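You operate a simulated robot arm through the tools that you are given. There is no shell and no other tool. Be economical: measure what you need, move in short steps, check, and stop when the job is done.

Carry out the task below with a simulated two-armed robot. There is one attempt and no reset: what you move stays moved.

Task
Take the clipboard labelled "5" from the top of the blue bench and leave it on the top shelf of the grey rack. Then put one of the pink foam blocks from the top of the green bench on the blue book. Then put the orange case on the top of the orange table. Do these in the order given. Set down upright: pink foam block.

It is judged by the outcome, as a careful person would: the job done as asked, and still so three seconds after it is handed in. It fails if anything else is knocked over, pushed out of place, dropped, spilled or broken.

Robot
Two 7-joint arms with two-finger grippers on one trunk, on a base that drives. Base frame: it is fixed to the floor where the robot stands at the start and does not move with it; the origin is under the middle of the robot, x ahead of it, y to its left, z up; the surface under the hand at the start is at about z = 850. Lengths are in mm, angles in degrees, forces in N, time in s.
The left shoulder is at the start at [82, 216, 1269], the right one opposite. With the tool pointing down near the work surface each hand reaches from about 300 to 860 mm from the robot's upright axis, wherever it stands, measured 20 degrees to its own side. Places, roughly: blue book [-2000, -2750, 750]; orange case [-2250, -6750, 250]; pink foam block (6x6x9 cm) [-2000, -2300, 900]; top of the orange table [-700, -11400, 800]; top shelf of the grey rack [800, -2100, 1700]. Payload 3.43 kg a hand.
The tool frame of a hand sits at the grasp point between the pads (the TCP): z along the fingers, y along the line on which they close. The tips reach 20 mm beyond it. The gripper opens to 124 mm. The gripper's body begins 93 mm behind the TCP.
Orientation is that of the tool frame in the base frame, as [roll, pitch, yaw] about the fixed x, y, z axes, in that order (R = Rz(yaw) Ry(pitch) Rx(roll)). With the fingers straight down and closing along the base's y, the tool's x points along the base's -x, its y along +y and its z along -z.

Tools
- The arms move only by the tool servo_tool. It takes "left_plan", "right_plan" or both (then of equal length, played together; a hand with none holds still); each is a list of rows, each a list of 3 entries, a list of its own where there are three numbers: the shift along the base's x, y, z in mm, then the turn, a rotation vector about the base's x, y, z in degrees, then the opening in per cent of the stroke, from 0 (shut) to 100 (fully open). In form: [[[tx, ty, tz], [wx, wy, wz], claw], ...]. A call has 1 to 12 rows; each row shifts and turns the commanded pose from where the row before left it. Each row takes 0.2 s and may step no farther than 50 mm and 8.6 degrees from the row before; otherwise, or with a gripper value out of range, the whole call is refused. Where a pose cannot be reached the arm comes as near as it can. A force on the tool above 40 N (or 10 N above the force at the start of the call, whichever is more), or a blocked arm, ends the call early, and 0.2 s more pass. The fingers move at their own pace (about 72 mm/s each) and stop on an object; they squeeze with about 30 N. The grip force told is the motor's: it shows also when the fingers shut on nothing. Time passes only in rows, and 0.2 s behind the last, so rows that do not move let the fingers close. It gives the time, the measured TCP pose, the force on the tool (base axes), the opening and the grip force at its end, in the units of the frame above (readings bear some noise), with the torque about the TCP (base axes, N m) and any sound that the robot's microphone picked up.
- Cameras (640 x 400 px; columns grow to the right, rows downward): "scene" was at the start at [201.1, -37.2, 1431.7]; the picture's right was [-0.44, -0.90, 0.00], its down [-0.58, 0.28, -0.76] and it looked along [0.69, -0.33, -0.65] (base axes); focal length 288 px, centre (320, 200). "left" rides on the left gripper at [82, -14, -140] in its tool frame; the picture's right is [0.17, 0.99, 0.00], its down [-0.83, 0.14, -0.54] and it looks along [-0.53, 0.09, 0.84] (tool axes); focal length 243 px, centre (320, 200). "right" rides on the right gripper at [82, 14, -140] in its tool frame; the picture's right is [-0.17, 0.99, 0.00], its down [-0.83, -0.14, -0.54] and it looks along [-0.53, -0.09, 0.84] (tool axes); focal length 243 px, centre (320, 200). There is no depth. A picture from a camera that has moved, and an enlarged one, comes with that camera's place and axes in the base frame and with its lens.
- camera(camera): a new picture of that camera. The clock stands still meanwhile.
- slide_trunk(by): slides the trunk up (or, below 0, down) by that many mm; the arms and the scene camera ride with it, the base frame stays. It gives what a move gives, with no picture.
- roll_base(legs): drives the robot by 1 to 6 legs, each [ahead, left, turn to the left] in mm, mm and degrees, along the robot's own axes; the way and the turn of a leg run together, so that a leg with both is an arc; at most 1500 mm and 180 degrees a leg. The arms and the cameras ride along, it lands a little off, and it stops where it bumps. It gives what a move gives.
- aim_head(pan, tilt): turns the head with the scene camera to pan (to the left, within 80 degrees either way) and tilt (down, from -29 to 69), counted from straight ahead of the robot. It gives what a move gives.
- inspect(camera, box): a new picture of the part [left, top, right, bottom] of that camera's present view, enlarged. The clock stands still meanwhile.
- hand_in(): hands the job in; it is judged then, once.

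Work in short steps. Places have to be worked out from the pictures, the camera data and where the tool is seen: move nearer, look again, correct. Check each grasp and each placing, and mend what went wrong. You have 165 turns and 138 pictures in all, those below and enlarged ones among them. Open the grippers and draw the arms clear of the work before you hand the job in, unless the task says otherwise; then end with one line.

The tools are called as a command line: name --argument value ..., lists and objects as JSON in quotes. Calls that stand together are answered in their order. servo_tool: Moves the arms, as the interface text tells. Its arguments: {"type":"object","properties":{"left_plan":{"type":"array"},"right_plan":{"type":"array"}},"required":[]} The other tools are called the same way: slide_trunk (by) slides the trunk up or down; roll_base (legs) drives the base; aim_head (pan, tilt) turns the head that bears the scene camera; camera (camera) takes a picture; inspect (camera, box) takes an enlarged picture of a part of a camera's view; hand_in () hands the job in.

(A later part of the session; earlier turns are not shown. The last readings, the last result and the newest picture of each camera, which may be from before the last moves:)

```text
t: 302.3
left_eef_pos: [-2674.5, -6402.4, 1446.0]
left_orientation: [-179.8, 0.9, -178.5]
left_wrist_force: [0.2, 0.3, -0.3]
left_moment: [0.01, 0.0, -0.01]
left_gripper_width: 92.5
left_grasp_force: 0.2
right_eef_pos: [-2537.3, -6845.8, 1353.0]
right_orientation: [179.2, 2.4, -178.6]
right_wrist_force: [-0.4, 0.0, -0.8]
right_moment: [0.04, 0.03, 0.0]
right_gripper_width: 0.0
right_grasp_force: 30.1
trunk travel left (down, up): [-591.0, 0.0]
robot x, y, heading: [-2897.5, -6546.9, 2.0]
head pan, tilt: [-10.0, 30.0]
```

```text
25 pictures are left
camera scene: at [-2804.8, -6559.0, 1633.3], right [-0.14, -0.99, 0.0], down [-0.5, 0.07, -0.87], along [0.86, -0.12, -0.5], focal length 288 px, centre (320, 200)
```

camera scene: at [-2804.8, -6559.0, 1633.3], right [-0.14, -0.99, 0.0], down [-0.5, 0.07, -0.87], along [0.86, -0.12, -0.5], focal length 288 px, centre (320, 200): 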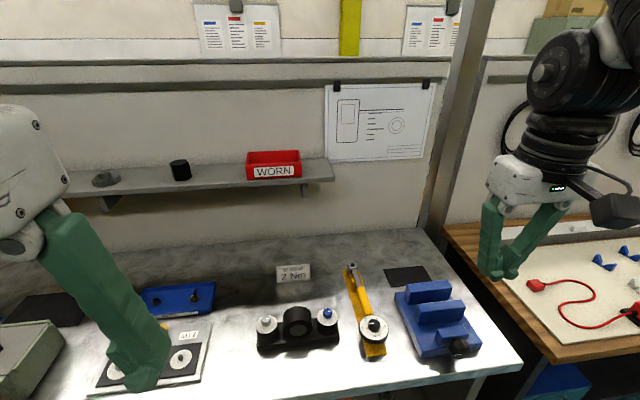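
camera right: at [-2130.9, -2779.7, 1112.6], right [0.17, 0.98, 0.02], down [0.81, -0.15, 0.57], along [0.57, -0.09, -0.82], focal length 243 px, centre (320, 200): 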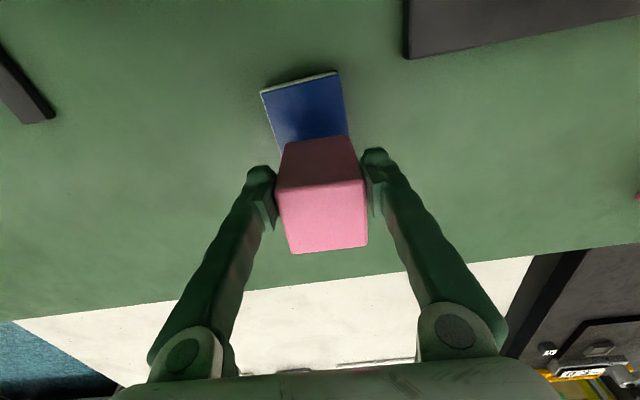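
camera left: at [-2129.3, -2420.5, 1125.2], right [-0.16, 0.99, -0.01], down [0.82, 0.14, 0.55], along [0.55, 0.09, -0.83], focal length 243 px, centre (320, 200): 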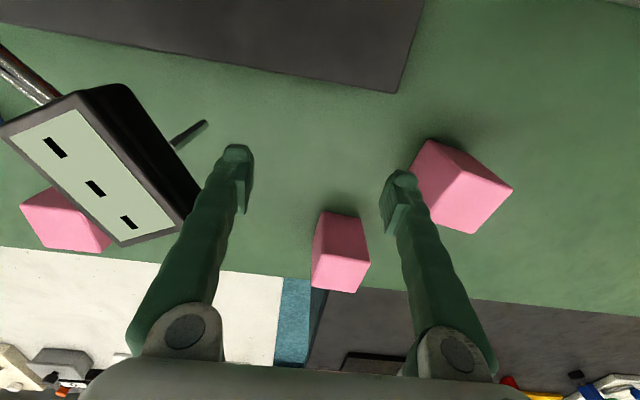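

Both hands are in front of the bench edge (x≈-2440). I'll lower the trunk in two slides and look.

slide_trunk --by -300

slide_trunk --by -270

camera --camera "right"

```text
t: 304.9
left_eef_pos: [-2668.8, -6401.9, 1153.7]
left_orientation: [-179.7, 1.2, -177.9]
left_wrist_force: [10.9, 1.2, 0.0]
left_moment: [-0.04, 0.48, -0.36]
left_gripper_width: 92.9
left_grasp_force: 0.0
right_eef_pos: [-2522.0, -6844.9, 956.4]
right_orientation: [179.5, -17.4, -178.6]
right_wrist_force: [-0.3, 0.2, -1.2]
right_moment: [0.0, 0.01, -0.01]
right_gripper_width: 0.0
right_grasp_force: 29.9
trunk travel left (down, up): [-299.0, 291.0]
robot x, y, heading: [-2896.7, -6545.5, 1.7]
head pan, tilt: [-10.0, 30.0]
stopped: the force on the tool passed its limit at 50 N (the readings are from after the stop); the commanded pose is now the measured one
```

```text
t: 305.4
left_eef_pos: [-2666.5, -6402.0, 1144.0]
left_orientation: [-179.6, 1.2, -177.8]
left_wrist_force: [7.8, 1.6, -2.0]
left_moment: [-0.09, 0.27, -0.32]
left_gripper_width: 93.5
left_grasp_force: 0.2
right_eef_pos: [-2521.7, -6845.2, 948.0]
right_orientation: [179.6, -17.5, -178.6]
right_wrist_force: [0.4, -0.2, 0.9]
right_moment: [0.04, 0.02, 0.03]
right_gripper_width: 0.0
right_grasp_force: 30.1
trunk travel left (down, up): [-291.0, 300.0]
robot x, y, heading: [-2902.0, -6547.8, 2.1]
head pan, tilt: [-10.0, 30.0]
stopped: the force on the tool passed its limit at 48 N (the readings are from after the stop); the commanded pose is now the measured one
```

```text
24 pictures are left
camera right: at [-2557.4, -6833.3, 1104.7], right [0.14, 0.99, -0.04], down [0.96, -0.12, 0.26], along [0.26, -0.08, -0.96], focal length 243 px, centre (320, 200)
```

right: 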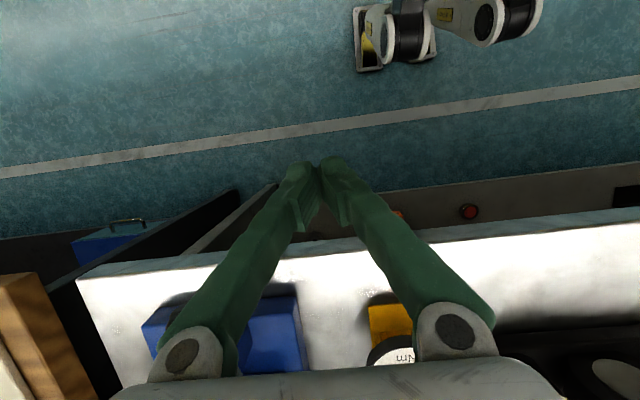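

The left hand is pressing back against the robot's own column (force toward +x). I'll move it forward and left, then continue lowering.

servo_tool --left_plan '[[[25, 0, 0], [0, 0, 0], 93], [[35, 25, 0], [0, 0, 0], 93], [[35, 30, 0], [0, 0, 0], 93], [[15, 45, 0], [0, 0, 0], 93], [[0, 45, 0], [0, 0, 0], 93], [[0, 45, 0], [0, 0, 0], 93], [[0, 45, 0], [0, 0, 0], 93]]' --right_plan '[[[0, 0, 0], [0, -6, 0], 0], [[0, 0, 0], [0, -6, 0], 0], [[0, 0, 0], [0, -6, 0], 0], [[-5, 10, 0], [0, 0, 0], 0], [[-5, 10, 0], [0, 0, 0], 0], [[0, 0, 0], [0, 0, 0], 0], [[0, 0, 0], [0, 0, 0], 0]]'

slide_trunk --by -270

camera --camera "scene"

```text
t: 307.0
left_eef_pos: [-2540.2, -6272.2, 1038.3]
left_orientation: [-179.5, 1.1, -177.9]
left_wrist_force: [0.2, 0.3, -0.4]
left_moment: [-0.03, 0.02, 0.02]
left_gripper_width: 115.2
left_grasp_force: 0.1
left hand out of reach, approached as far as the arm can: row 1, 2, 3, 4, 5, 6, 7
right_eef_pos: [-2500.8, -6860.3, 966.5]
right_orientation: [179.7, -5.8, -178.5]
right_wrist_force: [0.9, -0.2, 0.1]
right_moment: [-0.02, -0.03, 0.01]
right_gripper_width: 0.0
right_grasp_force: 30.7
right hand out of reach, approached as far as the arm can: row 1, 2, 3, 4, 5
trunk travel left (down, up): [-291.0, 300.0]
robot x, y, heading: [-2900.0, -6542.2, 2.0]
head pan, tilt: [-10.0, 30.0]
```

```text
t: 308.7
left_eef_pos: [-2511.3, -6275.9, 818.9]
left_orientation: [-179.5, -7.2, -177.9]
left_wrist_force: [0.6, 0.6, -0.1]
left_moment: [0.01, 0.01, -0.03]
left_gripper_width: 115.4
left_grasp_force: 0.0
right_eef_pos: [-2481.0, -6860.1, 752.2]
right_orientation: [179.6, -12.9, -178.4]
right_wrist_force: [-8.8, 2.5, 24.6]
right_moment: [-0.6, -2.62, 0.03]
right_gripper_width: 0.1
right_grasp_force: 30.7
trunk travel left (down, up): [-119.0, 471.0]
robot x, y, heading: [-2897.6, -6547.0, 1.9]
head pan, tilt: [-10.0, 30.0]
stopped: the force on the tool passed its limit at 163 N (the readings are from after the stop); the commanded pose is now the measured one
```

```text
23 pictures are left
camera scene: at [-2590.7, -6551.5, 1121.2], right [-0.14, -0.99, 0.0], down [-0.49, 0.07, -0.87], along [0.86, -0.12, -0.5], focal length 288 px, centre (320, 200)
```

scene: 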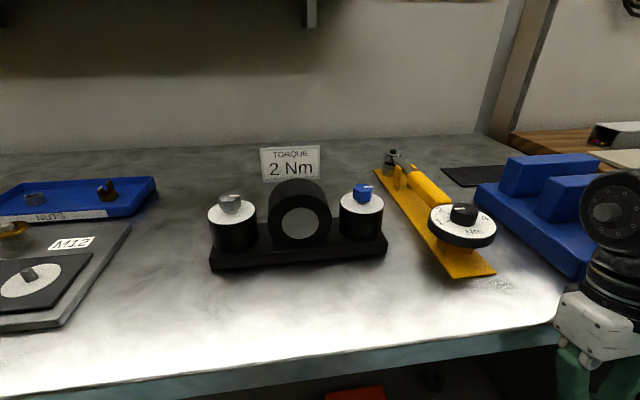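

The right gripper came down on the bench edge. I'll lift off and back the base away before rearranging the arms.

slide_trunk --by 60

roll_base --legs '[[-300, 0, -2]]'

slide_trunk --by -175

camera --camera "scene"

```text
t: 309.7
left_eef_pos: [-2511.0, -6276.3, 877.9]
left_orientation: [-179.8, -7.2, -177.7]
left_wrist_force: [-0.5, 0.3, -0.4]
left_moment: [-0.02, -0.02, 0.06]
left_gripper_width: 115.2
left_grasp_force: 0.0
right_eef_pos: [-2479.9, -6860.7, 809.9]
right_orientation: [179.8, -13.2, -178.5]
right_wrist_force: [-0.6, -1.2, -0.8]
right_moment: [-0.02, -0.02, -0.02]
right_gripper_width: 0.0
right_grasp_force: 29.8
trunk travel left (down, up): [-179.0, 411.0]
robot x, y, heading: [-2898.9, -6550.1, 2.1]
head pan, tilt: [-10.0, 30.0]
```

```text
t: 312.1
left_eef_pos: [-2795.2, -6294.6, 877.8]
left_orientation: [-179.7, -7.2, -179.8]
left_wrist_force: [0.3, 1.0, 0.1]
left_moment: [0.02, 0.0, 0.03]
left_gripper_width: 115.4
left_grasp_force: 0.3
right_eef_pos: [-2784.8, -6880.7, 810.6]
right_orientation: [179.7, -13.1, 179.6]
right_wrist_force: [0.0, 0.5, 0.1]
right_moment: [0.0, -0.03, -0.01]
right_gripper_width: 0.2
right_grasp_force: 30.1
trunk travel left (down, up): [-179.0, 411.0]
robot x, y, heading: [-3190.9, -6555.1, -0.1]
head pan, tilt: [-10.0, 30.0]
```

```text
t: 314.1
left_eef_pos: [-2776.4, -6295.4, 704.2]
left_orientation: [-179.6, -10.3, -179.8]
left_wrist_force: [0.9, 0.5, 0.0]
left_moment: [0.04, -0.01, -0.03]
left_gripper_width: 115.3
left_grasp_force: 0.0
right_eef_pos: [-2769.7, -6882.0, 639.2]
right_orientation: [179.5, -15.5, 179.8]
right_wrist_force: [-0.5, 0.8, 0.3]
right_moment: [-0.01, 0.03, -0.01]
right_gripper_width: 0.3
right_grasp_force: 30.0
trunk travel left (down, up): [-4.0, 586.0]
robot x, y, heading: [-3191.9, -6556.3, -0.3]
head pan, tilt: [-10.0, 30.0]
```

```text
22 pictures are left
camera scene: at [-2851.8, -6568.1, 1014.8], right [-0.18, -0.98, 0.0], down [-0.49, 0.09, -0.87], along [0.85, -0.15, -0.5], focal length 288 px, centre (320, 200)
```

scene: 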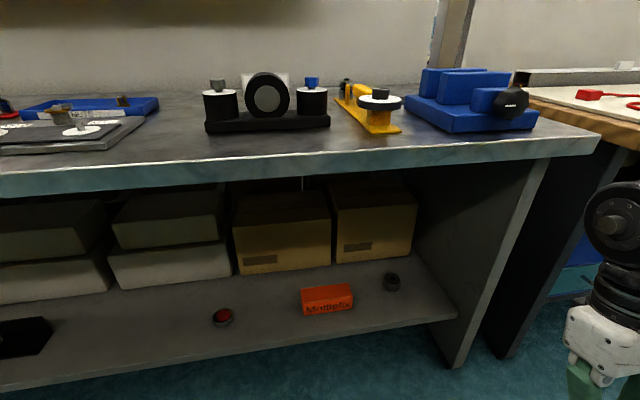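

Great view of the shelf. I'll zoom in on the case for its dimensions.

inspect --camera "scene" --box '[270, 250, 430, 350]'

```text
4.00 times, centred on (350, 300) of scene
camera zoom: at [-2851.8, -6568.1, 1014.8], right [-0.18, -0.98, 0.0], down [-0.49, 0.09, -0.87], along [0.85, -0.15, -0.5], focal length 1150 px, centre (200, -200)
```

zoom: 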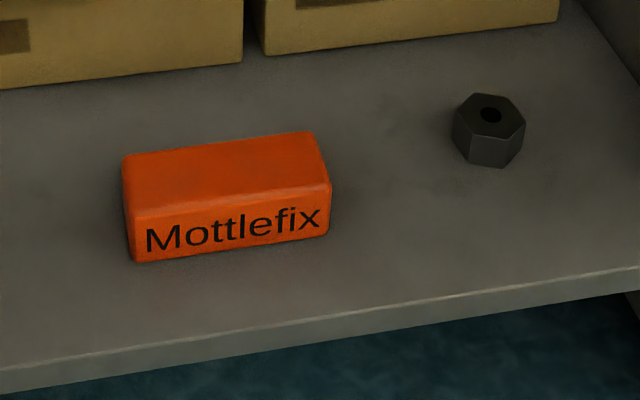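

Case: center [-2200, -6705], 162×64×46 mm, shelf z≈219. Configure the right arm low, tilted 50° forward with fingers closed, in line with the case's right end.

servo_tool --right_plan '[[[5, 9, -35], [0, -5.5, 0], 0], [[8, 9, -35], [0, -5.5, 0], 0], [[10, 9, -35], [0, -5.5, 0], 0], [[15, 9, -32], [0, -5.5, 0], 0], [[15, 9, -30], [0, -5.5, 0], 0], [[18, 9, -30], [0, -5.5, 0], 0], [[18, 10, -30], [0, -5.5, 0], 0], [[18, 10, -30], [0, -5.5, 0], 0], [[18, 10, -28], [0, -5.5, 0], 0], [[18, 10, -28], [0, -5.5, 0], 0], [[18, 9, -26], [0, -5.5, 0], 0], [[18, 9, 0], [0, -5, 0], 0]]'

camera --camera "scene"

```text
t: 316.7
left_eef_pos: [-2776.5, -6293.0, 703.4]
left_orientation: [-179.6, -10.2, -179.7]
left_wrist_force: [0.4, 0.1, 0.0]
left_moment: [-0.01, 0.01, -0.02]
left_gripper_width: 115.2
left_grasp_force: 0.0
right_eef_pos: [-2573.1, -6806.6, 298.4]
right_orientation: [179.2, 49.7, 179.8]
right_wrist_force: [-0.1, -0.1, -0.5]
right_moment: [0.02, 0.0, 0.0]
right_gripper_width: 0.0
right_grasp_force: 30.2
right hand out of reach, approached as far as the arm can: row 1, 2, 3, 4, 12
trunk travel left (down, up): [-4.0, 586.0]
robot x, y, heading: [-3194.1, -6552.1, 0.1]
head pan, tilt: [-10.0, 30.0]
```

```text
20 pictures are left
camera scene: at [-2851.6, -6567.9, 1014.7], right [-0.18, -0.98, 0.0], down [-0.49, 0.09, -0.87], along [0.85, -0.15, -0.5], focal length 288 px, centre (320, 200)
```

scene: 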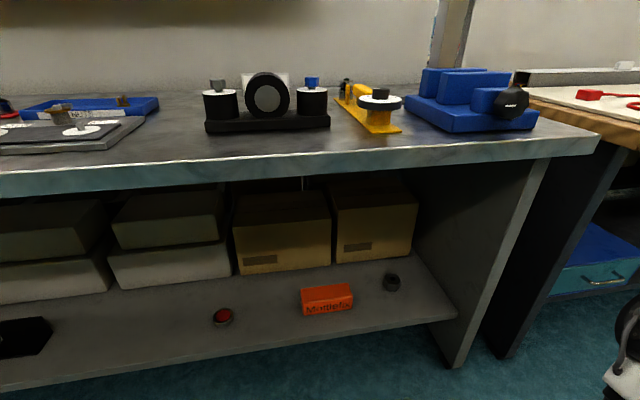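

Right arm is in place. Before driving in, I'll raise the left hand above bench-top height so it can't hit the bench.

servo_tool --left_plan '[[[0, 10, 40], [0, 0, 0], 100], [[0, 10, 40], [0, 0, 0], 100], [[0, 10, 40], [0, 0, 0], 100], [[0, 10, 40], [0, 0, 0], 100], [[0, 10, 40], [0, 0, 0], 100], [[0, 10, 40], [0, 0, 0], 100], [[0, 10, 40], [0, 0, 0], 100], [[0, 10, 40], [0, 0, 0], 100], [[0, 0, 40], [0, 0, 0], 100], [[0, 0, 40], [0, 0, 0], 100]]' --right_plan '[[[0, 4, -4], [0, 0, 0], 0], [[0, 4, -4], [0, 0, 0], 0], [[0, 4, -4], [0, 0, 0], 0], [[0, 4, -4], [0, 0, 0], 0], [[0, 4, -4], [0, 0, 0], 0], [[0, 4, -4], [0, 0, 0], 0], [[0, 4, -4], [0, 0, 0], 0], [[0, 4, -4], [0, 0, 0], 0], [[0, 4, -4], [0, 0, 0], 0], [[0, 4, 0], [0, 0, 0], 0]]'

```text
t: 318.7
left_eef_pos: [-2883.0, -6368.6, 832.0]
left_orientation: [-179.9, -9.6, -178.1]
left_wrist_force: [11.9, 1.3, -0.5]
left_moment: [-0.05, 0.43, 0.63]
left_gripper_width: 123.6
left_grasp_force: 0.0
left hand out of reach, approached as far as the arm can: row 1, 2, 3, 4, 5, 6, 7, 8, 9, 10
right_eef_pos: [-2552.7, -6799.1, 292.3]
right_orientation: [179.0, 49.7, 179.7]
right_wrist_force: [-0.1, 0.1, 0.4]
right_moment: [0.01, -0.01, 0.03]
right_gripper_width: 0.1
right_grasp_force: 29.7
right hand out of reach, approached as far as the arm can: row 1, 2, 3, 4, 5, 6, 7, 8, 9
trunk travel left (down, up): [-4.0, 586.0]
robot x, y, heading: [-3191.9, -6553.9, -0.4]
head pan, tilt: [-10.0, 30.0]
stopped in row 10 (left hand): the force on the tool passed its limit at 80 N (the readings are from after the stop); the commanded pose is now the measured one
```

The left hand is touching the robot's own column again, so I'll ease it forward. Better idea for the case: use the right hand vertical, with fingers closing along x and the arm well extended so the forearm stays low under the bench top. I'll straighten the right tool first, out in the open.

servo_tool --left_plan '[[[15, 5, 0], [0, 0, 0], 60], [[10, 0, 0], [0, 0, 0], 30], [[0, 0, 0], [0, 0, 0], 30], [[0, 0, 0], [0, 0, 0], 30], [[0, 0, 0], [0, 0, 0], 30], [[0, 0, 0], [0, 0, 0], 30], [[0, 0, 0], [0, 0, 0], 30]]' --right_plan '[[[5, 0, 10], [0, 7, 0], 0], [[5, 0, 10], [0, 7, 0], 50], [[5, 0, 0], [0, 7, 0], 100], [[5, 0, 0], [0, 7, 0], 100], [[5, 0, 0], [0, 7, 0], 100], [[0, 0, 0], [0, 7, 0], 100], [[0, 0, 0], [0, 7, 0], 100]]'

servo_tool --right_plan '[[[0, 0, 0], [0, 0, -8.2], 100], [[0, 0, 0], [0, 0, -8.2], 100], [[0, 0, 0], [0, 0, -8.2], 100], [[0, 0, 0], [0, 0, -8.2], 100], [[0, 0, 0], [0, 0, -8.2], 100], [[0, 0, 0], [0, 0, -8.2], 100], [[0, 0, 0], [0, 0, -8.2], 100], [[0, 0, 0], [0, 0, -8.2], 100], [[0, 0, 0], [0, 0, -8.2], 100], [[0, 0, 0], [0, 0, -8.2], 100], [[0, 0, 0], [0, 0, -8], 100]]'

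servo_tool --right_plan '[[[20, 0, -10], [0, 0, 0], 100], [[20, 0, -10], [0, 0, 0], 100], [[20, 0, -10], [0, 0, 0], 100], [[20, 0, 0], [0, 0, 0], 100], [[20, 0, 0], [0, 0, 0], 100]]'

```text
t: 320.3
left_eef_pos: [-2872.0, -6371.0, 821.5]
left_orientation: [-179.8, -9.7, -178.3]
left_wrist_force: [-0.5, 0.3, -0.2]
left_moment: [-0.02, 0.01, 0.01]
left_gripper_width: 36.9
left_grasp_force: 0.1
left hand out of reach, approached as far as the arm can: row 1, 2
right_eef_pos: [-2554.5, -6809.0, 310.7]
right_orientation: [179.3, 0.7, 179.7]
right_wrist_force: [-0.5, -0.3, 0.0]
right_moment: [0.0, 0.0, 0.03]
right_gripper_width: 123.9
right_grasp_force: 0.0
right hand out of reach, approached as far as the arm can: row 7
trunk travel left (down, up): [-4.0, 586.0]
robot x, y, heading: [-3191.5, -6548.2, -0.3]
head pan, tilt: [-10.0, 30.0]
```

```text
t: 322.7
left_eef_pos: [-2872.8, -6371.5, 821.1]
left_orientation: [-179.9, -9.8, -178.3]
left_wrist_force: [0.5, -0.4, 0.2]
left_moment: [0.03, -0.01, 0.04]
left_gripper_width: 37.2
left_grasp_force: 0.0
right_eef_pos: [-2450.9, -7092.1, 303.5]
right_orientation: [179.5, 0.6, 89.8]
right_wrist_force: [0.3, 0.3, -0.2]
right_moment: [0.01, 0.01, 0.02]
right_gripper_width: 124.0
right_grasp_force: 0.0
right hand out of reach, approached as far as the arm can: row 4, 5, 6, 7, 8, 9, 10, 11
trunk travel left (down, up): [-4.0, 586.0]
robot x, y, heading: [-3190.8, -6550.5, -0.1]
head pan, tilt: [-10.0, 30.0]
```

```text
t: 323.9
left_eef_pos: [-2872.6, -6372.0, 820.8]
left_orientation: [-179.9, -9.8, -178.3]
left_wrist_force: [-0.8, -0.5, -0.7]
left_moment: [-0.01, 0.03, 0.01]
left_gripper_width: 37.0
left_grasp_force: 0.1
right_eef_pos: [-2451.1, -7094.9, 293.7]
right_orientation: [179.5, 0.8, 89.7]
right_wrist_force: [0.1, 0.3, -0.2]
right_moment: [-0.02, -0.02, -0.02]
right_gripper_width: 123.8
right_grasp_force: 0.1
right hand out of reach, approached as far as the arm can: row 1, 2, 3, 4, 5
trunk travel left (down, up): [-4.0, 586.0]
robot x, y, heading: [-3192.2, -6551.5, -0.3]
head pan, tilt: [-10.0, 30.0]
```

With that yaw the arm swings outward to lateral -544, ahead 741, and that pose is usable: I'll move the base so the hand lands over the case. Raise 20 mm, strafe left 390, then check before moving in.

slide_trunk --by 20

roll_base --legs '[[0, 390, 0]]'

aim_head --pan -35 --tilt 25

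camera --camera "scene"

```text
t: 324.6
left_eef_pos: [-2875.5, -6370.6, 835.0]
left_orientation: [-179.6, -9.8, -178.3]
left_wrist_force: [-0.2, 0.1, -0.1]
left_moment: [0.0, 0.01, -0.01]
left_gripper_width: 37.2
left_grasp_force: 0.1
right_eef_pos: [-2451.2, -7094.2, 313.0]
right_orientation: [179.3, 0.7, 89.8]
right_wrist_force: [-0.4, 0.6, 0.0]
right_moment: [-0.06, -0.04, 0.0]
right_gripper_width: 123.8
right_grasp_force: 0.1
trunk travel left (down, up): [-24.0, 566.0]
robot x, y, heading: [-3191.8, -6549.4, -0.2]
head pan, tilt: [-10.0, 30.0]
```

```text
t: 330.3
left_eef_pos: [-2870.5, -5981.0, 834.5]
left_orientation: [-179.8, -9.8, -178.9]
left_wrist_force: [-0.3, -0.6, -0.5]
left_moment: [0.0, -0.04, 0.03]
left_gripper_width: 37.4
left_grasp_force: 0.0
right_eef_pos: [-2454.4, -6709.2, 312.2]
right_orientation: [179.2, 0.7, 89.2]
right_wrist_force: [-1.1, -0.3, 0.4]
right_moment: [-0.01, 0.03, -0.03]
right_gripper_width: 124.0
right_grasp_force: 0.1
trunk travel left (down, up): [-24.0, 566.0]
robot x, y, heading: [-3189.8, -6160.3, -0.9]
head pan, tilt: [-10.0, 30.0]
```

```text
t: 331.2
left_eef_pos: [-2870.5, -5981.4, 834.1]
left_orientation: [-179.8, -9.7, -179.0]
left_wrist_force: [0.5, 0.4, -0.4]
left_moment: [-0.01, 0.01, -0.03]
left_gripper_width: 37.0
left_grasp_force: 0.1
right_eef_pos: [-2453.9, -6709.6, 313.2]
right_orientation: [179.3, 0.7, 89.2]
right_wrist_force: [-0.7, -0.9, -1.2]
right_moment: [-0.01, -0.01, -0.02]
right_gripper_width: 124.1
right_grasp_force: 0.0
trunk travel left (down, up): [-24.0, 566.0]
robot x, y, heading: [-3191.7, -6160.5, -0.7]
head pan, tilt: [-35.0, 25.0]
```

```text
19 pictures are left
camera scene: at [-2865.3, -6216.0, 1034.9], right [-0.58, -0.81, 0.0], down [-0.34, 0.25, -0.91], along [0.74, -0.53, -0.42], focal length 288 px, centre (320, 200)
```

scene: 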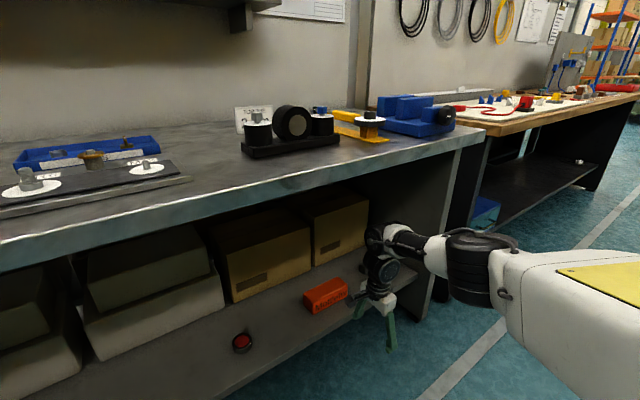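

The forearm and elbow are low (z≈650), well under the bench top. I'll drive forward so the hand arrives over the case.

roll_base --legs '[[150, 0, 0.7], [103, 2, 0]]'

camera --camera "right"

camera --camera "scene"

```text
t: 333.8
left_eef_pos: [-2619.7, -5979.5, 835.3]
left_orientation: [-179.7, -9.7, -178.6]
left_wrist_force: [-0.1, 0.4, -0.1]
left_moment: [0.0, 0.03, 0.04]
left_gripper_width: 37.1
left_grasp_force: 0.1
right_eef_pos: [-2198.1, -6705.8, 316.7]
right_orientation: [179.4, 0.6, 89.7]
right_wrist_force: [-8.2, 2.4, 8.4]
right_moment: [0.1, -0.58, 0.25]
right_gripper_width: 121.0
right_grasp_force: 0.1
trunk travel left (down, up): [-24.0, 566.0]
robot x, y, heading: [-2936.9, -6158.3, -0.5]
head pan, tilt: [-35.0, 25.0]
stopped in leg 2: the force on the tool passed its limit at 43 N (the readings are from after the stop); the commanded pose is now the measured one
```

```text
18 pictures are left
camera right: at [-2183.7, -6619.7, 454.7], right [0.99, -0.17, 0.01], down [-0.15, -0.82, 0.55], along [-0.08, -0.54, -0.84], focal length 243 px, centre (320, 200)
```

right: 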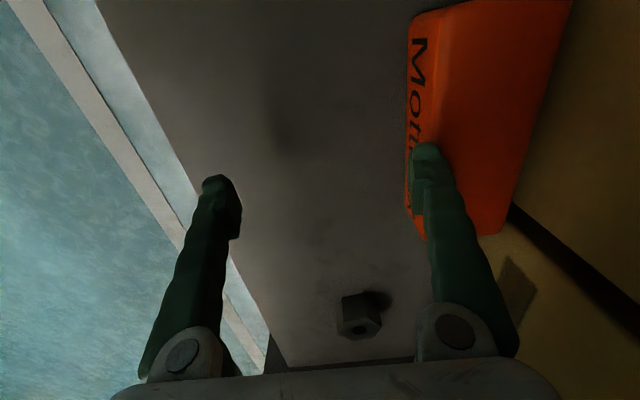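

```text
17 pictures are left
camera scene: at [-2612.7, -6213.0, 1035.3], right [-0.58, -0.82, 0.0], down [-0.34, 0.24, -0.91], along [0.74, -0.52, -0.42], focal length 288 px, centre (320, 200)
```

scene: 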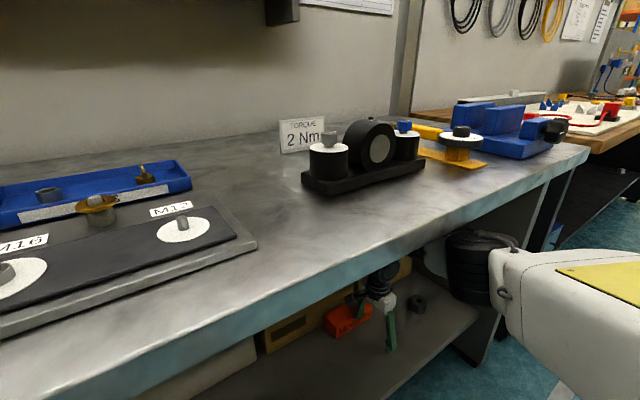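

Something stopped the finger, and the case seems pushed back against the cardboard box. I'll zoom in to understand.

inspect --camera "scene" --box '[280, 250, 440, 370]'

```text
3.33 times, centred on (360, 310) of scene
camera zoom: at [-2612.7, -6213.0, 1035.3], right [-0.58, -0.82, 0.0], down [-0.34, 0.24, -0.91], along [0.74, -0.52, -0.42], focal length 958 px, centre (187, -167)
```

zoom: 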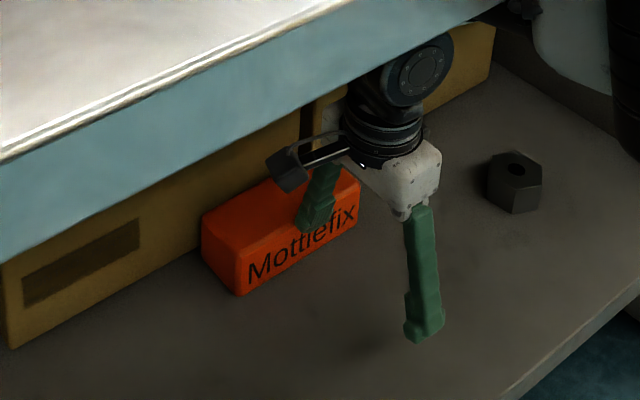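

The case sits flat but flush against the cardboard box, so the far finger cannot get behind it. I'll back out, return the hand to straight with forward tilt and closed fingers, then press lightly on the case top and drag it forward.

roll_base --legs '[[-260, 0, 0.5]]'

servo_tool --right_plan '[[[0, 10, 5], [0, 0, 8.2], 50], [[0, 10, 5], [0, 0, 8.2], 0], [[0, 15, 5], [0, 0, 8.2], 0], [[-5, 15, 5], [0, 0, 8.2], 0], [[-5, 15, 5], [0, 0, 8.2], 0], [[-5, 15, 5], [0, 0, 8.2], 0], [[-5, 15, 5], [0, 0, 8.2], 0], [[-5, 15, 5], [0, 0, 8.2], 0], [[-5, 15, 5], [0, 0, 8.2], 0], [[-5, 15, 5], [0, 0, 8.2], 0], [[-5, 15, 0], [0, 0, 8], 0]]'

servo_tool --right_plan '[[[-5, 10, 2], [0, -6, 0], 0], [[-5, 10, 2], [0, -6, 0], 0], [[-5, 10, 2], [0, -6, 0], 0], [[-5, 10, 2], [0, -6, 0], 0], [[-5, 10, 2], [0, -6, 0], 0], [[-5, 10, 2], [0, -6, 0], 0], [[0, 0, 0], [0, 0, 0], 0]]'

```text
t: 335.9
left_eef_pos: [-2878.9, -5977.2, 834.5]
left_orientation: [-179.8, -9.8, -177.9]
left_wrist_force: [-0.1, -0.1, -0.2]
left_moment: [-0.01, -0.02, -0.01]
left_gripper_width: 37.3
left_grasp_force: 0.0
right_eef_pos: [-2450.0, -6697.2, 314.6]
right_orientation: [179.4, 0.6, 90.3]
right_wrist_force: [0.1, 0.4, 0.1]
right_moment: [0.0, -0.02, -0.01]
right_gripper_width: 124.3
right_grasp_force: 0.1
trunk travel left (down, up): [-24.0, 566.0]
robot x, y, heading: [-3194.8, -6160.7, 0.4]
head pan, tilt: [-35.0, 25.0]
```

```text
t: 338.3
left_eef_pos: [-2878.7, -5976.9, 833.7]
left_orientation: [-179.7, -9.8, -178.0]
left_wrist_force: [0.3, 0.2, -1.0]
left_moment: [0.0, 0.02, 0.01]
left_gripper_width: 37.2
left_grasp_force: 0.2
right_eef_pos: [-2489.8, -6541.8, 364.8]
right_orientation: [179.6, 0.5, -179.7]
right_wrist_force: [-0.9, 0.5, -0.1]
right_moment: [-0.02, 0.0, -0.01]
right_gripper_width: 0.0
right_grasp_force: 30.4
trunk travel left (down, up): [-24.0, 566.0]
robot x, y, heading: [-3198.7, -6158.7, 0.5]
head pan, tilt: [-35.0, 25.0]
```

```text
t: 339.9
left_eef_pos: [-2879.6, -5975.3, 834.6]
left_orientation: [-179.7, -9.8, -178.0]
left_wrist_force: [0.4, 0.0, 1.0]
left_moment: [0.02, -0.01, -0.02]
left_gripper_width: 37.3
left_grasp_force: 0.1
right_eef_pos: [-2521.8, -6482.3, 377.6]
right_orientation: [179.6, 36.8, -179.7]
right_wrist_force: [-0.5, -0.1, -0.1]
right_moment: [-0.02, 0.0, 0.04]
right_gripper_width: 0.0
right_grasp_force: 29.5
trunk travel left (down, up): [-24.0, 566.0]
robot x, y, heading: [-3197.5, -6154.7, 0.5]
head pan, tilt: [-35.0, 25.0]
```

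The left hand would hit the bench edge when I drive in, so I'll swing it up to point forward above bench-top height.

servo_tool --left_plan '[[[18, 0, 18], [0, -8.4, 0], 30], [[18, 0, 18], [0, -8.4, 0], 30], [[18, 0, 18], [0, -8.4, 0], 30], [[18, 0, 20], [0, -8.4, 0], 30], [[18, 0, 20], [0, -8.4, 0], 0], [[16, 0, 22], [0, -8.4, 0], 0], [[16, 0, 22], [0, -8.4, 0], 0], [[16, 0, 24], [0, -8.4, 0], 0], [[16, 0, 24], [0, -8.4, 0], 0], [[16, 0, 24], [0, -8.4, 0], 0], [[16, 0, 24], [0, -8.4, 0], 0], [[0, 0, 24], [0, -6, 0], 0]]'

roll_base --legs '[[0, -223, -0.5]]'

aim_head --pan -20 --tilt 28

camera --camera "scene"

```text
t: 340.6
left_eef_pos: [-2885.5, -5991.0, 839.3]
left_orientation: [-179.2, -7.1, -177.6]
left_wrist_force: [11.5, 5.9, -0.2]
left_moment: [-0.28, 0.48, -0.42]
left_gripper_width: 39.0
left_grasp_force: 1.5
left hand out of reach, approached as far as the arm can: row 1, 2, 3
right_eef_pos: [-2521.1, -6481.5, 376.9]
right_orientation: [179.6, 36.6, -179.8]
right_wrist_force: [-0.1, -0.7, -0.7]
right_moment: [0.0, -0.01, 0.02]
right_gripper_width: 0.0
right_grasp_force: 30.3
trunk travel left (down, up): [-24.0, 566.0]
robot x, y, heading: [-3196.3, -6157.9, 0.4]
head pan, tilt: [-35.0, 25.0]
stopped in row 3 (left hand): the force on the tool passed its limit at 41 N (the readings are from after the stop); the commanded pose is now the measured one
```

```text
t: 344.2
left_eef_pos: [-2885.5, -6219.6, 838.9]
left_orientation: [-179.2, -7.1, -178.3]
left_wrist_force: [28.7, 1.9, -2.9]
left_moment: [-0.13, 1.15, -0.97]
left_gripper_width: 37.5
left_grasp_force: 0.1
right_eef_pos: [-2525.2, -6712.4, 376.8]
right_orientation: [179.6, 36.6, 179.6]
right_wrist_force: [0.2, 0.2, -0.1]
right_moment: [-0.01, 0.0, 0.0]
right_gripper_width: 0.1
right_grasp_force: 29.9
trunk travel left (down, up): [-24.0, 566.0]
robot x, y, heading: [-3192.9, -6385.2, -0.6]
head pan, tilt: [-35.0, 25.0]
```

```text
t: 345.0
left_eef_pos: [-2884.1, -6219.4, 838.7]
left_orientation: [-179.1, -7.1, -178.3]
left_wrist_force: [14.9, -0.2, -0.7]
left_moment: [-0.09, 0.6, -0.52]
left_gripper_width: 37.2
left_grasp_force: 0.0
right_eef_pos: [-2523.6, -6714.2, 377.0]
right_orientation: [179.6, 36.6, 179.7]
right_wrist_force: [-0.1, -0.4, 0.4]
right_moment: [0.04, 0.0, 0.0]
right_gripper_width: 0.0
right_grasp_force: 30.0
trunk travel left (down, up): [-24.0, 566.0]
robot x, y, heading: [-3197.5, -6385.1, -0.5]
head pan, tilt: [-20.0, 28.0]
```

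```text
15 pictures are left
camera scene: at [-2860.0, -6416.6, 1030.1], right [-0.35, -0.94, 0.0], down [-0.44, 0.16, -0.88], along [0.83, -0.31, -0.47], focal length 288 px, centre (320, 200)
```

scene: 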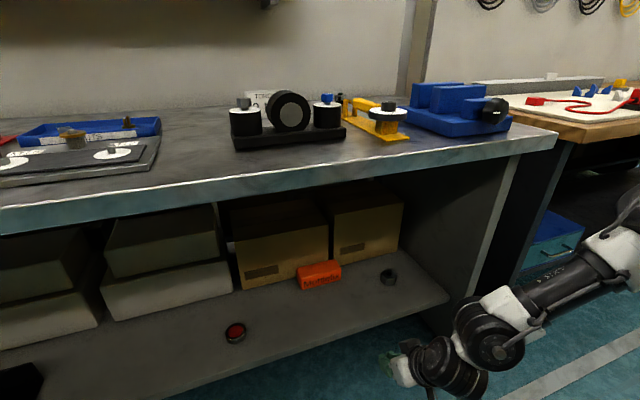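

The left arm folds back against the column when raised straight. I'll take it down-forward first, tilt it, then raise it pointing forward.

servo_tool --left_plan '[[[30, 5, -30], [0, 0, 0], 30], [[30, 10, -35], [0, 0, 0], 30], [[30, 10, -35], [0, 0, 0], 30], [[15, 5, 0], [0, -8, 0], 30], [[15, 5, 0], [0, -8, 0], 30], [[15, 5, 0], [0, -8, 0], 30], [[15, 5, 0], [0, -8, 0], 30], [[15, 5, 0], [0, -8, 0], 0], [[15, 0, 0], [0, -8, 0], 0], [[15, 0, 0], [0, -8, 0], 0], [[10, 0, 0], [0, -8, 0], 0], [[5, 0, 0], [0, -8, 0], 0]]'

servo_tool --left_plan '[[[0, 0, 40], [0, -3, 0], 0], [[0, 0, 40], [0, -3, 0], 0], [[0, 0, 40], [0, -3, 0], 0], [[0, 0, 40], [0, -3, 0], 0], [[0, 0, 40], [0, -3, 0], 0], [[0, 0, 40], [0, -3, 0], 0], [[0, 0, 40], [0, -2, 0], 0], [[0, 0, 40], [0, 0, 0], 0], [[0, 0, 40], [0, 0, 0], 0]]'

```text
t: 347.8
left_eef_pos: [-2490.2, -6177.8, 658.0]
left_orientation: [-162.6, 64.3, -156.9]
left_wrist_force: [-0.2, -0.2, -0.2]
left_moment: [-0.01, -0.04, 0.02]
left_gripper_width: 0.0
left_grasp_force: 30.2
left hand out of reach, approached as far as the arm can: row 1, 4, 5, 6, 7, 8, 9, 10, 11, 12
right_eef_pos: [-2525.0, -6712.3, 377.1]
right_orientation: [179.6, 36.6, 179.6]
right_wrist_force: [-0.5, -0.7, -0.4]
right_moment: [-0.01, -0.03, -0.01]
right_gripper_width: 0.0
right_grasp_force: 29.9
trunk travel left (down, up): [-24.0, 566.0]
robot x, y, heading: [-3192.5, -6382.3, -0.3]
head pan, tilt: [-20.0, 28.0]
stopped in row 12 (left hand): the arm was blocked; the commanded pose is now the measured one
```

```text
t: 349.8
left_eef_pos: [-2412.6, -6135.5, 792.4]
left_orientation: [-139.8, 76.5, -135.6]
left_wrist_force: [3.7, 2.3, -8.5]
left_moment: [0.08, -0.07, -0.01]
left_gripper_width: 0.0
left_grasp_force: 29.9
left hand out of reach, approached as far as the arm can: row 1, 2, 3, 4, 5, 6, 7
right_eef_pos: [-2524.8, -6713.6, 376.2]
right_orientation: [179.6, 36.6, 179.6]
right_wrist_force: [0.6, 0.0, 0.9]
right_moment: [0.04, -0.01, -0.01]
right_gripper_width: 0.0
right_grasp_force: 29.9
trunk travel left (down, up): [-24.0, 566.0]
robot x, y, heading: [-3193.6, -6379.5, -0.5]
head pan, tilt: [-20.0, 28.0]
stopped in row 9 (left hand): the force on the tool passed its limit at 51 N (the readings are from after the stop); the commanded pose is now the measured one
```

The left hand drifted forward and is pressing under the bench edge. I'll lower it slightly, pull it straight back, then raise.

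servo_tool --left_plan '[[[-10, 0, -20], [0, 0, 0], 0], [[-45, 0, -10], [0, 0, 0], 0], [[-45, 0, 0], [0, 0, 0], 0], [[-45, 0, 0], [0, 0, 0], 0], [[-45, 0, 0], [0, 0, 0], 0]]'

servo_tool --left_plan '[[[0, 0, 35], [0, 0, 0], 0], [[0, 0, 40], [0, 0, 0], 0], [[0, 0, 40], [0, 0, 0], 0], [[0, 0, 40], [0, 0, 0], 0], [[0, 0, 40], [0, 0, 0], 0], [[0, 0, 40], [0, 0, 0], 0], [[0, 0, 30], [0, 0, 0], 0]]'

aim_head --pan 10 --tilt 25

camera --camera "scene"

```text
t: 351.0
left_eef_pos: [-2456.6, -6078.5, 791.1]
left_orientation: [-139.1, 76.7, -135.4]
left_wrist_force: [0.4, -0.3, 0.8]
left_moment: [0.01, -0.02, 0.0]
left_gripper_width: 0.1
left_grasp_force: 30.2
left hand out of reach, approached as far as the arm can: row 1, 2, 3, 4, 5
right_eef_pos: [-2525.0, -6713.5, 377.1]
right_orientation: [179.5, 36.6, 179.6]
right_wrist_force: [-0.5, -0.8, 0.2]
right_moment: [-0.02, -0.01, -0.03]
right_gripper_width: 0.0
right_grasp_force: 29.9
trunk travel left (down, up): [-24.0, 566.0]
robot x, y, heading: [-3196.9, -6380.3, -0.5]
head pan, tilt: [-20.0, 28.0]
```

```text
t: 352.6
left_eef_pos: [-2421.2, -6110.0, 902.2]
left_orientation: [-137.4, 76.6, -133.5]
left_wrist_force: [-0.5, -0.1, 0.4]
left_moment: [0.0, 0.0, 0.0]
left_gripper_width: 0.0
left_grasp_force: 30.2
left hand out of reach, approached as far as the arm can: row 2, 3, 4, 5, 6, 7
right_eef_pos: [-2524.1, -6713.3, 377.1]
right_orientation: [179.6, 36.6, 179.6]
right_wrist_force: [-0.4, 0.2, -0.4]
right_moment: [-0.03, -0.02, 0.0]
right_gripper_width: 0.0
right_grasp_force: 29.8
trunk travel left (down, up): [-24.0, 566.0]
robot x, y, heading: [-3193.4, -6382.2, -0.3]
head pan, tilt: [-20.0, 28.0]
```

```text
t: 353.5
left_eef_pos: [-2421.6, -6109.1, 901.9]
left_orientation: [-137.6, 76.5, -133.6]
left_wrist_force: [0.4, -0.2, 0.3]
left_moment: [0.05, -0.03, 0.03]
left_gripper_width: 0.0
left_grasp_force: 30.1
right_eef_pos: [-2525.2, -6713.9, 376.8]
right_orientation: [179.6, 36.6, 179.6]
right_wrist_force: [1.0, 0.9, -1.2]
right_moment: [0.01, 0.0, 0.01]
right_gripper_width: 0.2
right_grasp_force: 29.7
trunk travel left (down, up): [-24.0, 566.0]
robot x, y, heading: [-3194.5, -6384.4, -0.6]
head pan, tilt: [10.0, 25.0]
```

```text
14 pictures are left
camera scene: at [-2854.8, -6369.4, 1034.9], right [0.17, -0.99, 0.0], down [-0.42, -0.07, -0.91], along [0.89, 0.15, -0.42], focal length 288 px, centre (320, 200)
```

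scene: 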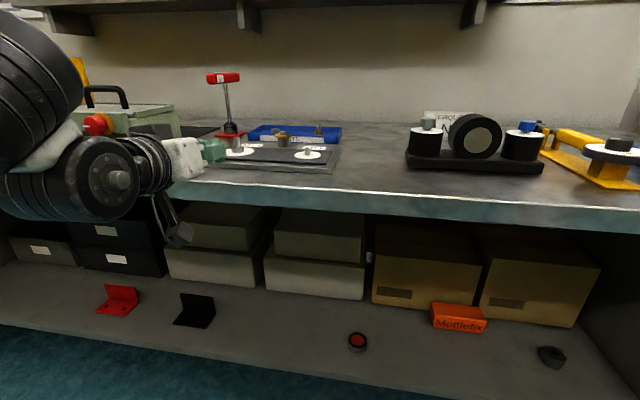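

The left hand is level with the bench top and would hit things if I drive in. I'll swing the whole left arm out to the robot's left side, well back from the bench.

servo_tool --left_plan '[[[-45, 10, 0], [0, 0, 4], 0], [[-42, 20, 0], [0, 0, 8], 0], [[-38, 30, 0], [0, 0, 8], 0], [[-35, 34, 0], [0, 0, 8], 0], [[-35, 34, 0], [0, 0, 8], 0], [[-35, 34, 0], [0, 0, 8], 0], [[-35, 34, 0], [0, 0, 8], 0], [[-35, 34, 0], [0, 0, 8], 0], [[-35, 30, 0], [0, 0, 8], 0], [[-35, 30, 0], [0, 0, 8], 0], [[-35, 30, 0], [0, 0, 8], 0], [[-35, 30, 0], [0, 0, 8], 0]]'

```text
t: 355.0
left_eef_pos: [-2418.0, -5806.1, 869.3]
left_orientation: [-118.6, 73.1, -80.5]
left_wrist_force: [-0.5, -5.7, 15.0]
left_moment: [-0.02, -0.01, -0.25]
left_gripper_width: 0.1
left_grasp_force: 29.8
left hand out of reach, approached as far as the arm can: row 1, 2, 3, 4, 5, 6, 7
right_eef_pos: [-2527.6, -6716.3, 377.7]
right_orientation: [179.5, 36.6, 179.3]
right_wrist_force: [-0.7, 0.1, 0.0]
right_moment: [-0.03, 0.02, -0.03]
right_gripper_width: 0.1
right_grasp_force: 29.8
trunk travel left (down, up): [-24.0, 566.0]
robot x, y, heading: [-3192.8, -6383.8, -0.6]
head pan, tilt: [10.0, 25.0]
stopped in row 7 (left hand): the force on the tool passed its limit at 59 N (the readings are from after the stop); the commanded pose is now the measured one
```

Contact again, so I'll back the base straight away from the bench to free the hand and check.

servo_tool --left_plan '[[[0, 0, 15], [0, 0, 0], 0], [[0, 0, 15], [0, 0, 0], 0]]'

roll_base --legs '[[-250, 0, 0]]'

aim_head --pan 25 --tilt 20

camera --camera "scene"

```text
t: 355.6
left_eef_pos: [-2414.0, -5806.6, 869.7]
left_orientation: [-120.2, 73.1, -81.6]
left_wrist_force: [-5.6, 1.6, 8.5]
left_moment: [0.08, 0.07, 0.06]
left_gripper_width: 0.3
left_grasp_force: 30.3
left hand out of reach, approached as far as the arm can: row 1, 2
right_eef_pos: [-2525.9, -6717.2, 377.6]
right_orientation: [179.5, 36.6, 179.4]
right_wrist_force: [0.2, -0.5, 0.6]
right_moment: [0.0, -0.03, 0.01]
right_gripper_width: 0.1
right_grasp_force: 30.7
trunk travel left (down, up): [-24.0, 566.0]
robot x, y, heading: [-3195.4, -6384.5, -0.7]
head pan, tilt: [10.0, 25.0]
```

```text
t: 357.7
left_eef_pos: [-2660.0, -5807.1, 868.5]
left_orientation: [-120.1, 73.0, -82.1]
left_wrist_force: [-0.5, -0.4, 1.5]
left_moment: [-0.03, 0.0, -0.01]
left_gripper_width: 0.2
left_grasp_force: 30.1
right_eef_pos: [-2776.2, -6716.4, 377.0]
right_orientation: [179.6, 36.5, 179.3]
right_wrist_force: [-1.1, 0.0, 0.5]
right_moment: [-0.04, 0.02, 0.02]
right_gripper_width: 0.1
right_grasp_force: 29.8
trunk travel left (down, up): [-24.0, 566.0]
robot x, y, heading: [-3443.3, -6379.9, -0.9]
head pan, tilt: [10.0, 25.0]
```

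```text
t: 358.4
left_eef_pos: [-2660.0, -5808.8, 868.6]
left_orientation: [-120.2, 73.1, -82.1]
left_wrist_force: [-0.4, 0.2, 0.3]
left_moment: [-0.02, -0.03, 0.01]
left_gripper_width: 0.4
left_grasp_force: 29.9
right_eef_pos: [-2775.2, -6717.2, 377.4]
right_orientation: [179.6, 36.6, 179.0]
right_wrist_force: [0.2, 0.0, 0.7]
right_moment: [0.0, 0.0, -0.01]
right_gripper_width: 0.0
right_grasp_force: 30.1
trunk travel left (down, up): [-24.0, 566.0]
robot x, y, heading: [-3447.8, -6381.0, -0.5]
head pan, tilt: [25.0, 20.0]
```

```text
13 pictures are left
camera scene: at [-3109.7, -6346.3, 1043.0], right [0.41, -0.91, 0.0], down [-0.31, -0.14, -0.94], along [0.86, 0.38, -0.34], focal length 288 px, centre (320, 200)
```

scene: 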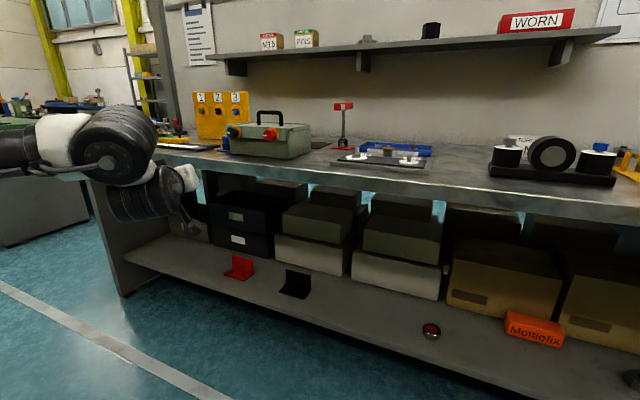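

The bench items all look in place. With free space now, I'll continue swinging the left arm outward and back.

servo_tool --left_plan '[[[-40, 0, -5], [0, 0, 6], 0], [[-40, 0, -5], [0, 0, 6], 0], [[-40, 0, -5], [0, 0, 6], 0], [[-40, 0, -5], [0, 0, 6], 0], [[-40, 0, -5], [0, 0, 6], 0], [[-40, 0, -5], [0, 0, 6], 0], [[-40, 0, -5], [0, 0, 6], 0], [[-40, 0, -5], [0, 0, 6], 0], [[-40, 0, 0], [0, 0, 6], 0], [[-40, 0, 0], [0, 0, 0], 0], [[-40, 0, 0], [0, 0, 0], 0], [[-40, 0, 0], [0, 0, 0], 0]]'

```text
t: 361.1
left_eef_pos: [-2688.7, -5758.4, 854.9]
left_orientation: [-116.5, 72.6, -73.7]
left_wrist_force: [-0.3, 0.3, -0.7]
left_moment: [0.03, 0.0, 0.01]
left_gripper_width: 0.1
left_grasp_force: 29.9
left hand out of reach, approached as far as the arm can: row 1, 2, 3, 4, 5, 6, 7, 8, 9, 10, 11, 12
right_eef_pos: [-2775.5, -6716.4, 377.1]
right_orientation: [179.6, 36.6, 179.3]
right_wrist_force: [-0.1, 0.2, -0.1]
right_moment: [0.01, 0.01, 0.0]
right_gripper_width: 0.0
right_grasp_force: 30.0
trunk travel left (down, up): [-24.0, 566.0]
robot x, y, heading: [-3446.0, -6376.9, -0.7]
head pan, tilt: [25.0, 20.0]
```

The arm is at a limit. I'll fold it back the way it came: rotate the tool to point down again while pulling in.

servo_tool --left_plan '[[[-15, 0, -10], [-5.3, 6.2, 0], 0], [[-15, 0, -10], [-5.3, 6.2, 0], 0], [[-20, 0, -10], [-5.3, 6.2, 0], 0], [[-20, 0, -10], [-5.3, 6.2, 0], 0], [[-20, 0, -10], [-5.3, 6.2, 0], 0], [[-20, 0, -10], [-5.3, 6.2, 0], 0], [[-20, 0, -10], [-5.3, 6.2, 0], 0], [[-20, 0, -10], [-5.3, 6.2, 0], 0], [[-20, 0, -10], [-5.3, 6.2, 0], 0], [[-20, 0, -10], [-3, 4, 0], 0], [[-20, 0, 0], [0, 0, 0], 0], [[-20, 0, 0], [0, 0, 0], 0]]'

```text
t: 363.6
left_eef_pos: [-2852.2, -5893.5, 598.8]
left_orientation: [179.9, 4.1, -123.7]
left_wrist_force: [0.1, -0.1, 0.2]
left_moment: [-0.01, 0.02, -0.04]
left_gripper_width: 0.0
left_grasp_force: 29.9
left hand out of reach, approached as far as the arm can: row 1, 2, 3, 4, 5, 6, 7, 8, 9, 10, 11, 12
right_eef_pos: [-2776.8, -6716.0, 377.0]
right_orientation: [179.6, 36.7, 179.2]
right_wrist_force: [-0.2, 0.1, 0.1]
right_moment: [0.0, 0.02, -0.01]
right_gripper_width: 0.0
right_grasp_force: 29.6
trunk travel left (down, up): [-24.0, 566.0]
robot x, y, heading: [-3445.3, -6382.0, -0.6]
head pan, tilt: [25.0, 20.0]
```

Good, it's now vertical and outward. I'll pull it back further.

servo_tool --left_plan '[[[-40, 10, 0], [0, 0, 3], 0], [[-40, 10, 0], [0, 0, 3], 0], [[-40, 10, 0], [0, 0, 3], 0], [[-40, 10, 0], [0, 0, 3], 0], [[-40, 10, 0], [0, 0, 3], 0], [[-40, 10, 0], [0, 0, 3], 0], [[-40, 10, 0], [0, 0, 3], 0], [[-40, 10, 0], [0, 0, 3], 0], [[-30, 10, 0], [0, 0, 0], 0]]'

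```text
t: 365.9
left_eef_pos: [-2973.5, -5861.4, 563.6]
left_orientation: [-155.2, 6.2, -95.5]
left_wrist_force: [-0.7, -0.4, -0.7]
left_moment: [0.0, 0.01, 0.02]
left_gripper_width: 0.0
left_grasp_force: 29.9
left hand out of reach, approached as far as the arm can: row 1, 2, 3, 4, 5, 6, 7
right_eef_pos: [-2776.3, -6716.9, 377.8]
right_orientation: [179.6, 36.6, 179.1]
right_wrist_force: [-0.3, -0.5, -0.6]
right_moment: [0.02, 0.02, 0.0]
right_gripper_width: 0.0
right_grasp_force: 30.6
trunk travel left (down, up): [-24.0, 566.0]
robot x, y, heading: [-3440.3, -6380.6, -0.8]
head pan, tilt: [25.0, 20.0]
stopped in row 9 (left hand): the arm was blocked; the commanded pose is now the measured one
```

Simplest fix: lower the left hand so the whole left arm passes beneath the bench top like the right arm does.

servo_tool --left_plan '[[[0, 0, -38], [-4, 0, 0], 0], [[0, 0, -38], [-4, 0, 0], 0], [[0, 0, -38], [-4, 0, 0], 0], [[0, 0, -38], [-4, 0, 0], 0], [[0, 0, -38], [-4, 0, 0], 0], [[0, 0, -30], [0, 0, 0], 0]]'

aim_head --pan 30 --tilt 45

camera --camera "scene"

```text
t: 367.4
left_eef_pos: [-2741.6, -5863.0, 575.7]
left_orientation: [-120.9, -9.1, -102.1]
left_wrist_force: [-0.4, 0.6, -0.9]
left_moment: [-0.01, -0.08, 0.03]
left_gripper_width: 0.0
left_grasp_force: 30.1
right_eef_pos: [-2777.2, -6715.9, 378.1]
right_orientation: [179.5, 36.6, 179.0]
right_wrist_force: [0.6, -0.2, -0.3]
right_moment: [0.0, -0.02, -0.02]
right_gripper_width: 0.3
right_grasp_force: 29.7
trunk travel left (down, up): [-24.0, 566.0]
robot x, y, heading: [-3443.9, -6382.2, -0.9]
head pan, tilt: [25.0, 20.0]
stopped in row 6 (left hand): the arm was blocked; the commanded pose is now the measured one
```

```text
t: 368.3
left_eef_pos: [-2741.1, -5863.1, 574.3]
left_orientation: [-121.1, -9.1, -102.1]
left_wrist_force: [0.4, 1.1, 0.3]
left_moment: [-0.02, -0.02, 0.0]
left_gripper_width: 0.1
left_grasp_force: 30.3
right_eef_pos: [-2776.3, -6717.0, 377.1]
right_orientation: [179.6, 36.6, 179.1]
right_wrist_force: [0.0, -0.4, 0.0]
right_moment: [0.01, 0.01, -0.01]
right_gripper_width: 0.0
right_grasp_force: 29.5
trunk travel left (down, up): [-24.0, 566.0]
robot x, y, heading: [-3442.0, -6381.3, -1.0]
head pan, tilt: [30.0, 45.0]
```

```text
12 pictures are left
camera scene: at [-3123.6, -6344.8, 1004.4], right [0.49, -0.87, 0.0], down [-0.62, -0.34, -0.71], along [0.62, 0.34, -0.71], focal length 288 px, centre (320, 200)
```

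scene: 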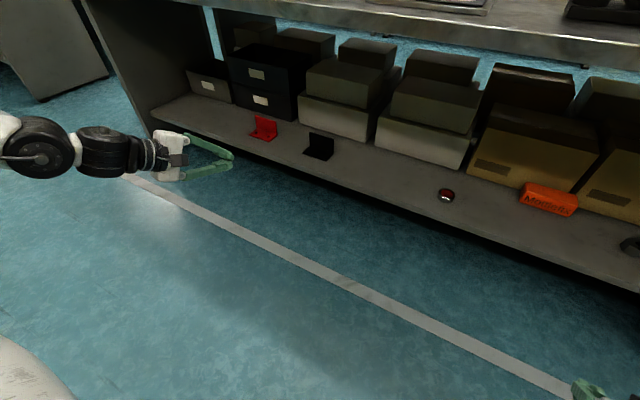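

I'll rotate the whole robot 40° left instead: that swings the left arm away from the bench and brings the right shoulder forward. Then I re-aim the right hand straight at the bench.

roll_base --legs '[[0, 0, 41]]'

servo_tool --right_plan '[[[8, -42, 0], [0, 0, -5], 0], [[8, -42, 0], [0, 0, -5], 0], [[8, -42, 0], [0, 0, -5], 0], [[8, -42, 0], [0, 0, -5], 0], [[8, -42, 0], [0, 0, -5], 0], [[8, -42, 0], [0, 0, -5], 0], [[8, -42, 0], [0, 0, -5], 0], [[8, -42, 0], [0, 0, -4], 0], [[0, 0, 0], [0, 0, 0], 0]]'

```text
t: 371.3
left_eef_pos: [-3251.8, -5528.9, 573.4]
left_orientation: [-121.1, -9.2, -61.3]
left_wrist_force: [-0.8, -0.5, 0.3]
left_moment: [-0.02, 0.02, 0.0]
left_gripper_width: 0.0
left_grasp_force: 29.8
right_eef_pos: [-2718.8, -6198.5, 377.1]
right_orientation: [179.7, 36.6, -140.0]
right_wrist_force: [-0.1, -0.2, 0.1]
right_moment: [0.02, -0.01, 0.0]
right_gripper_width: 0.3
right_grasp_force: 29.7
trunk travel left (down, up): [-24.0, 566.0]
robot x, y, heading: [-3442.5, -6384.1, 40.2]
head pan, tilt: [30.0, 45.0]
```

```text
t: 373.3
left_eef_pos: [-3250.2, -5529.5, 574.7]
left_orientation: [-121.1, -9.1, -61.3]
left_wrist_force: [0.9, 0.3, 0.3]
left_moment: [0.04, -0.02, 0.03]
left_gripper_width: 0.0
left_grasp_force: 29.7
right_eef_pos: [-2653.7, -6533.7, 377.9]
right_orientation: [179.6, 36.5, -179.0]
right_wrist_force: [-0.5, -1.0, -0.1]
right_moment: [-0.01, 0.01, 0.01]
right_gripper_width: 0.0
right_grasp_force: 30.0
trunk travel left (down, up): [-24.0, 566.0]
robot x, y, heading: [-3443.4, -6383.0, 40.1]
head pan, tilt: [30.0, 45.0]
```

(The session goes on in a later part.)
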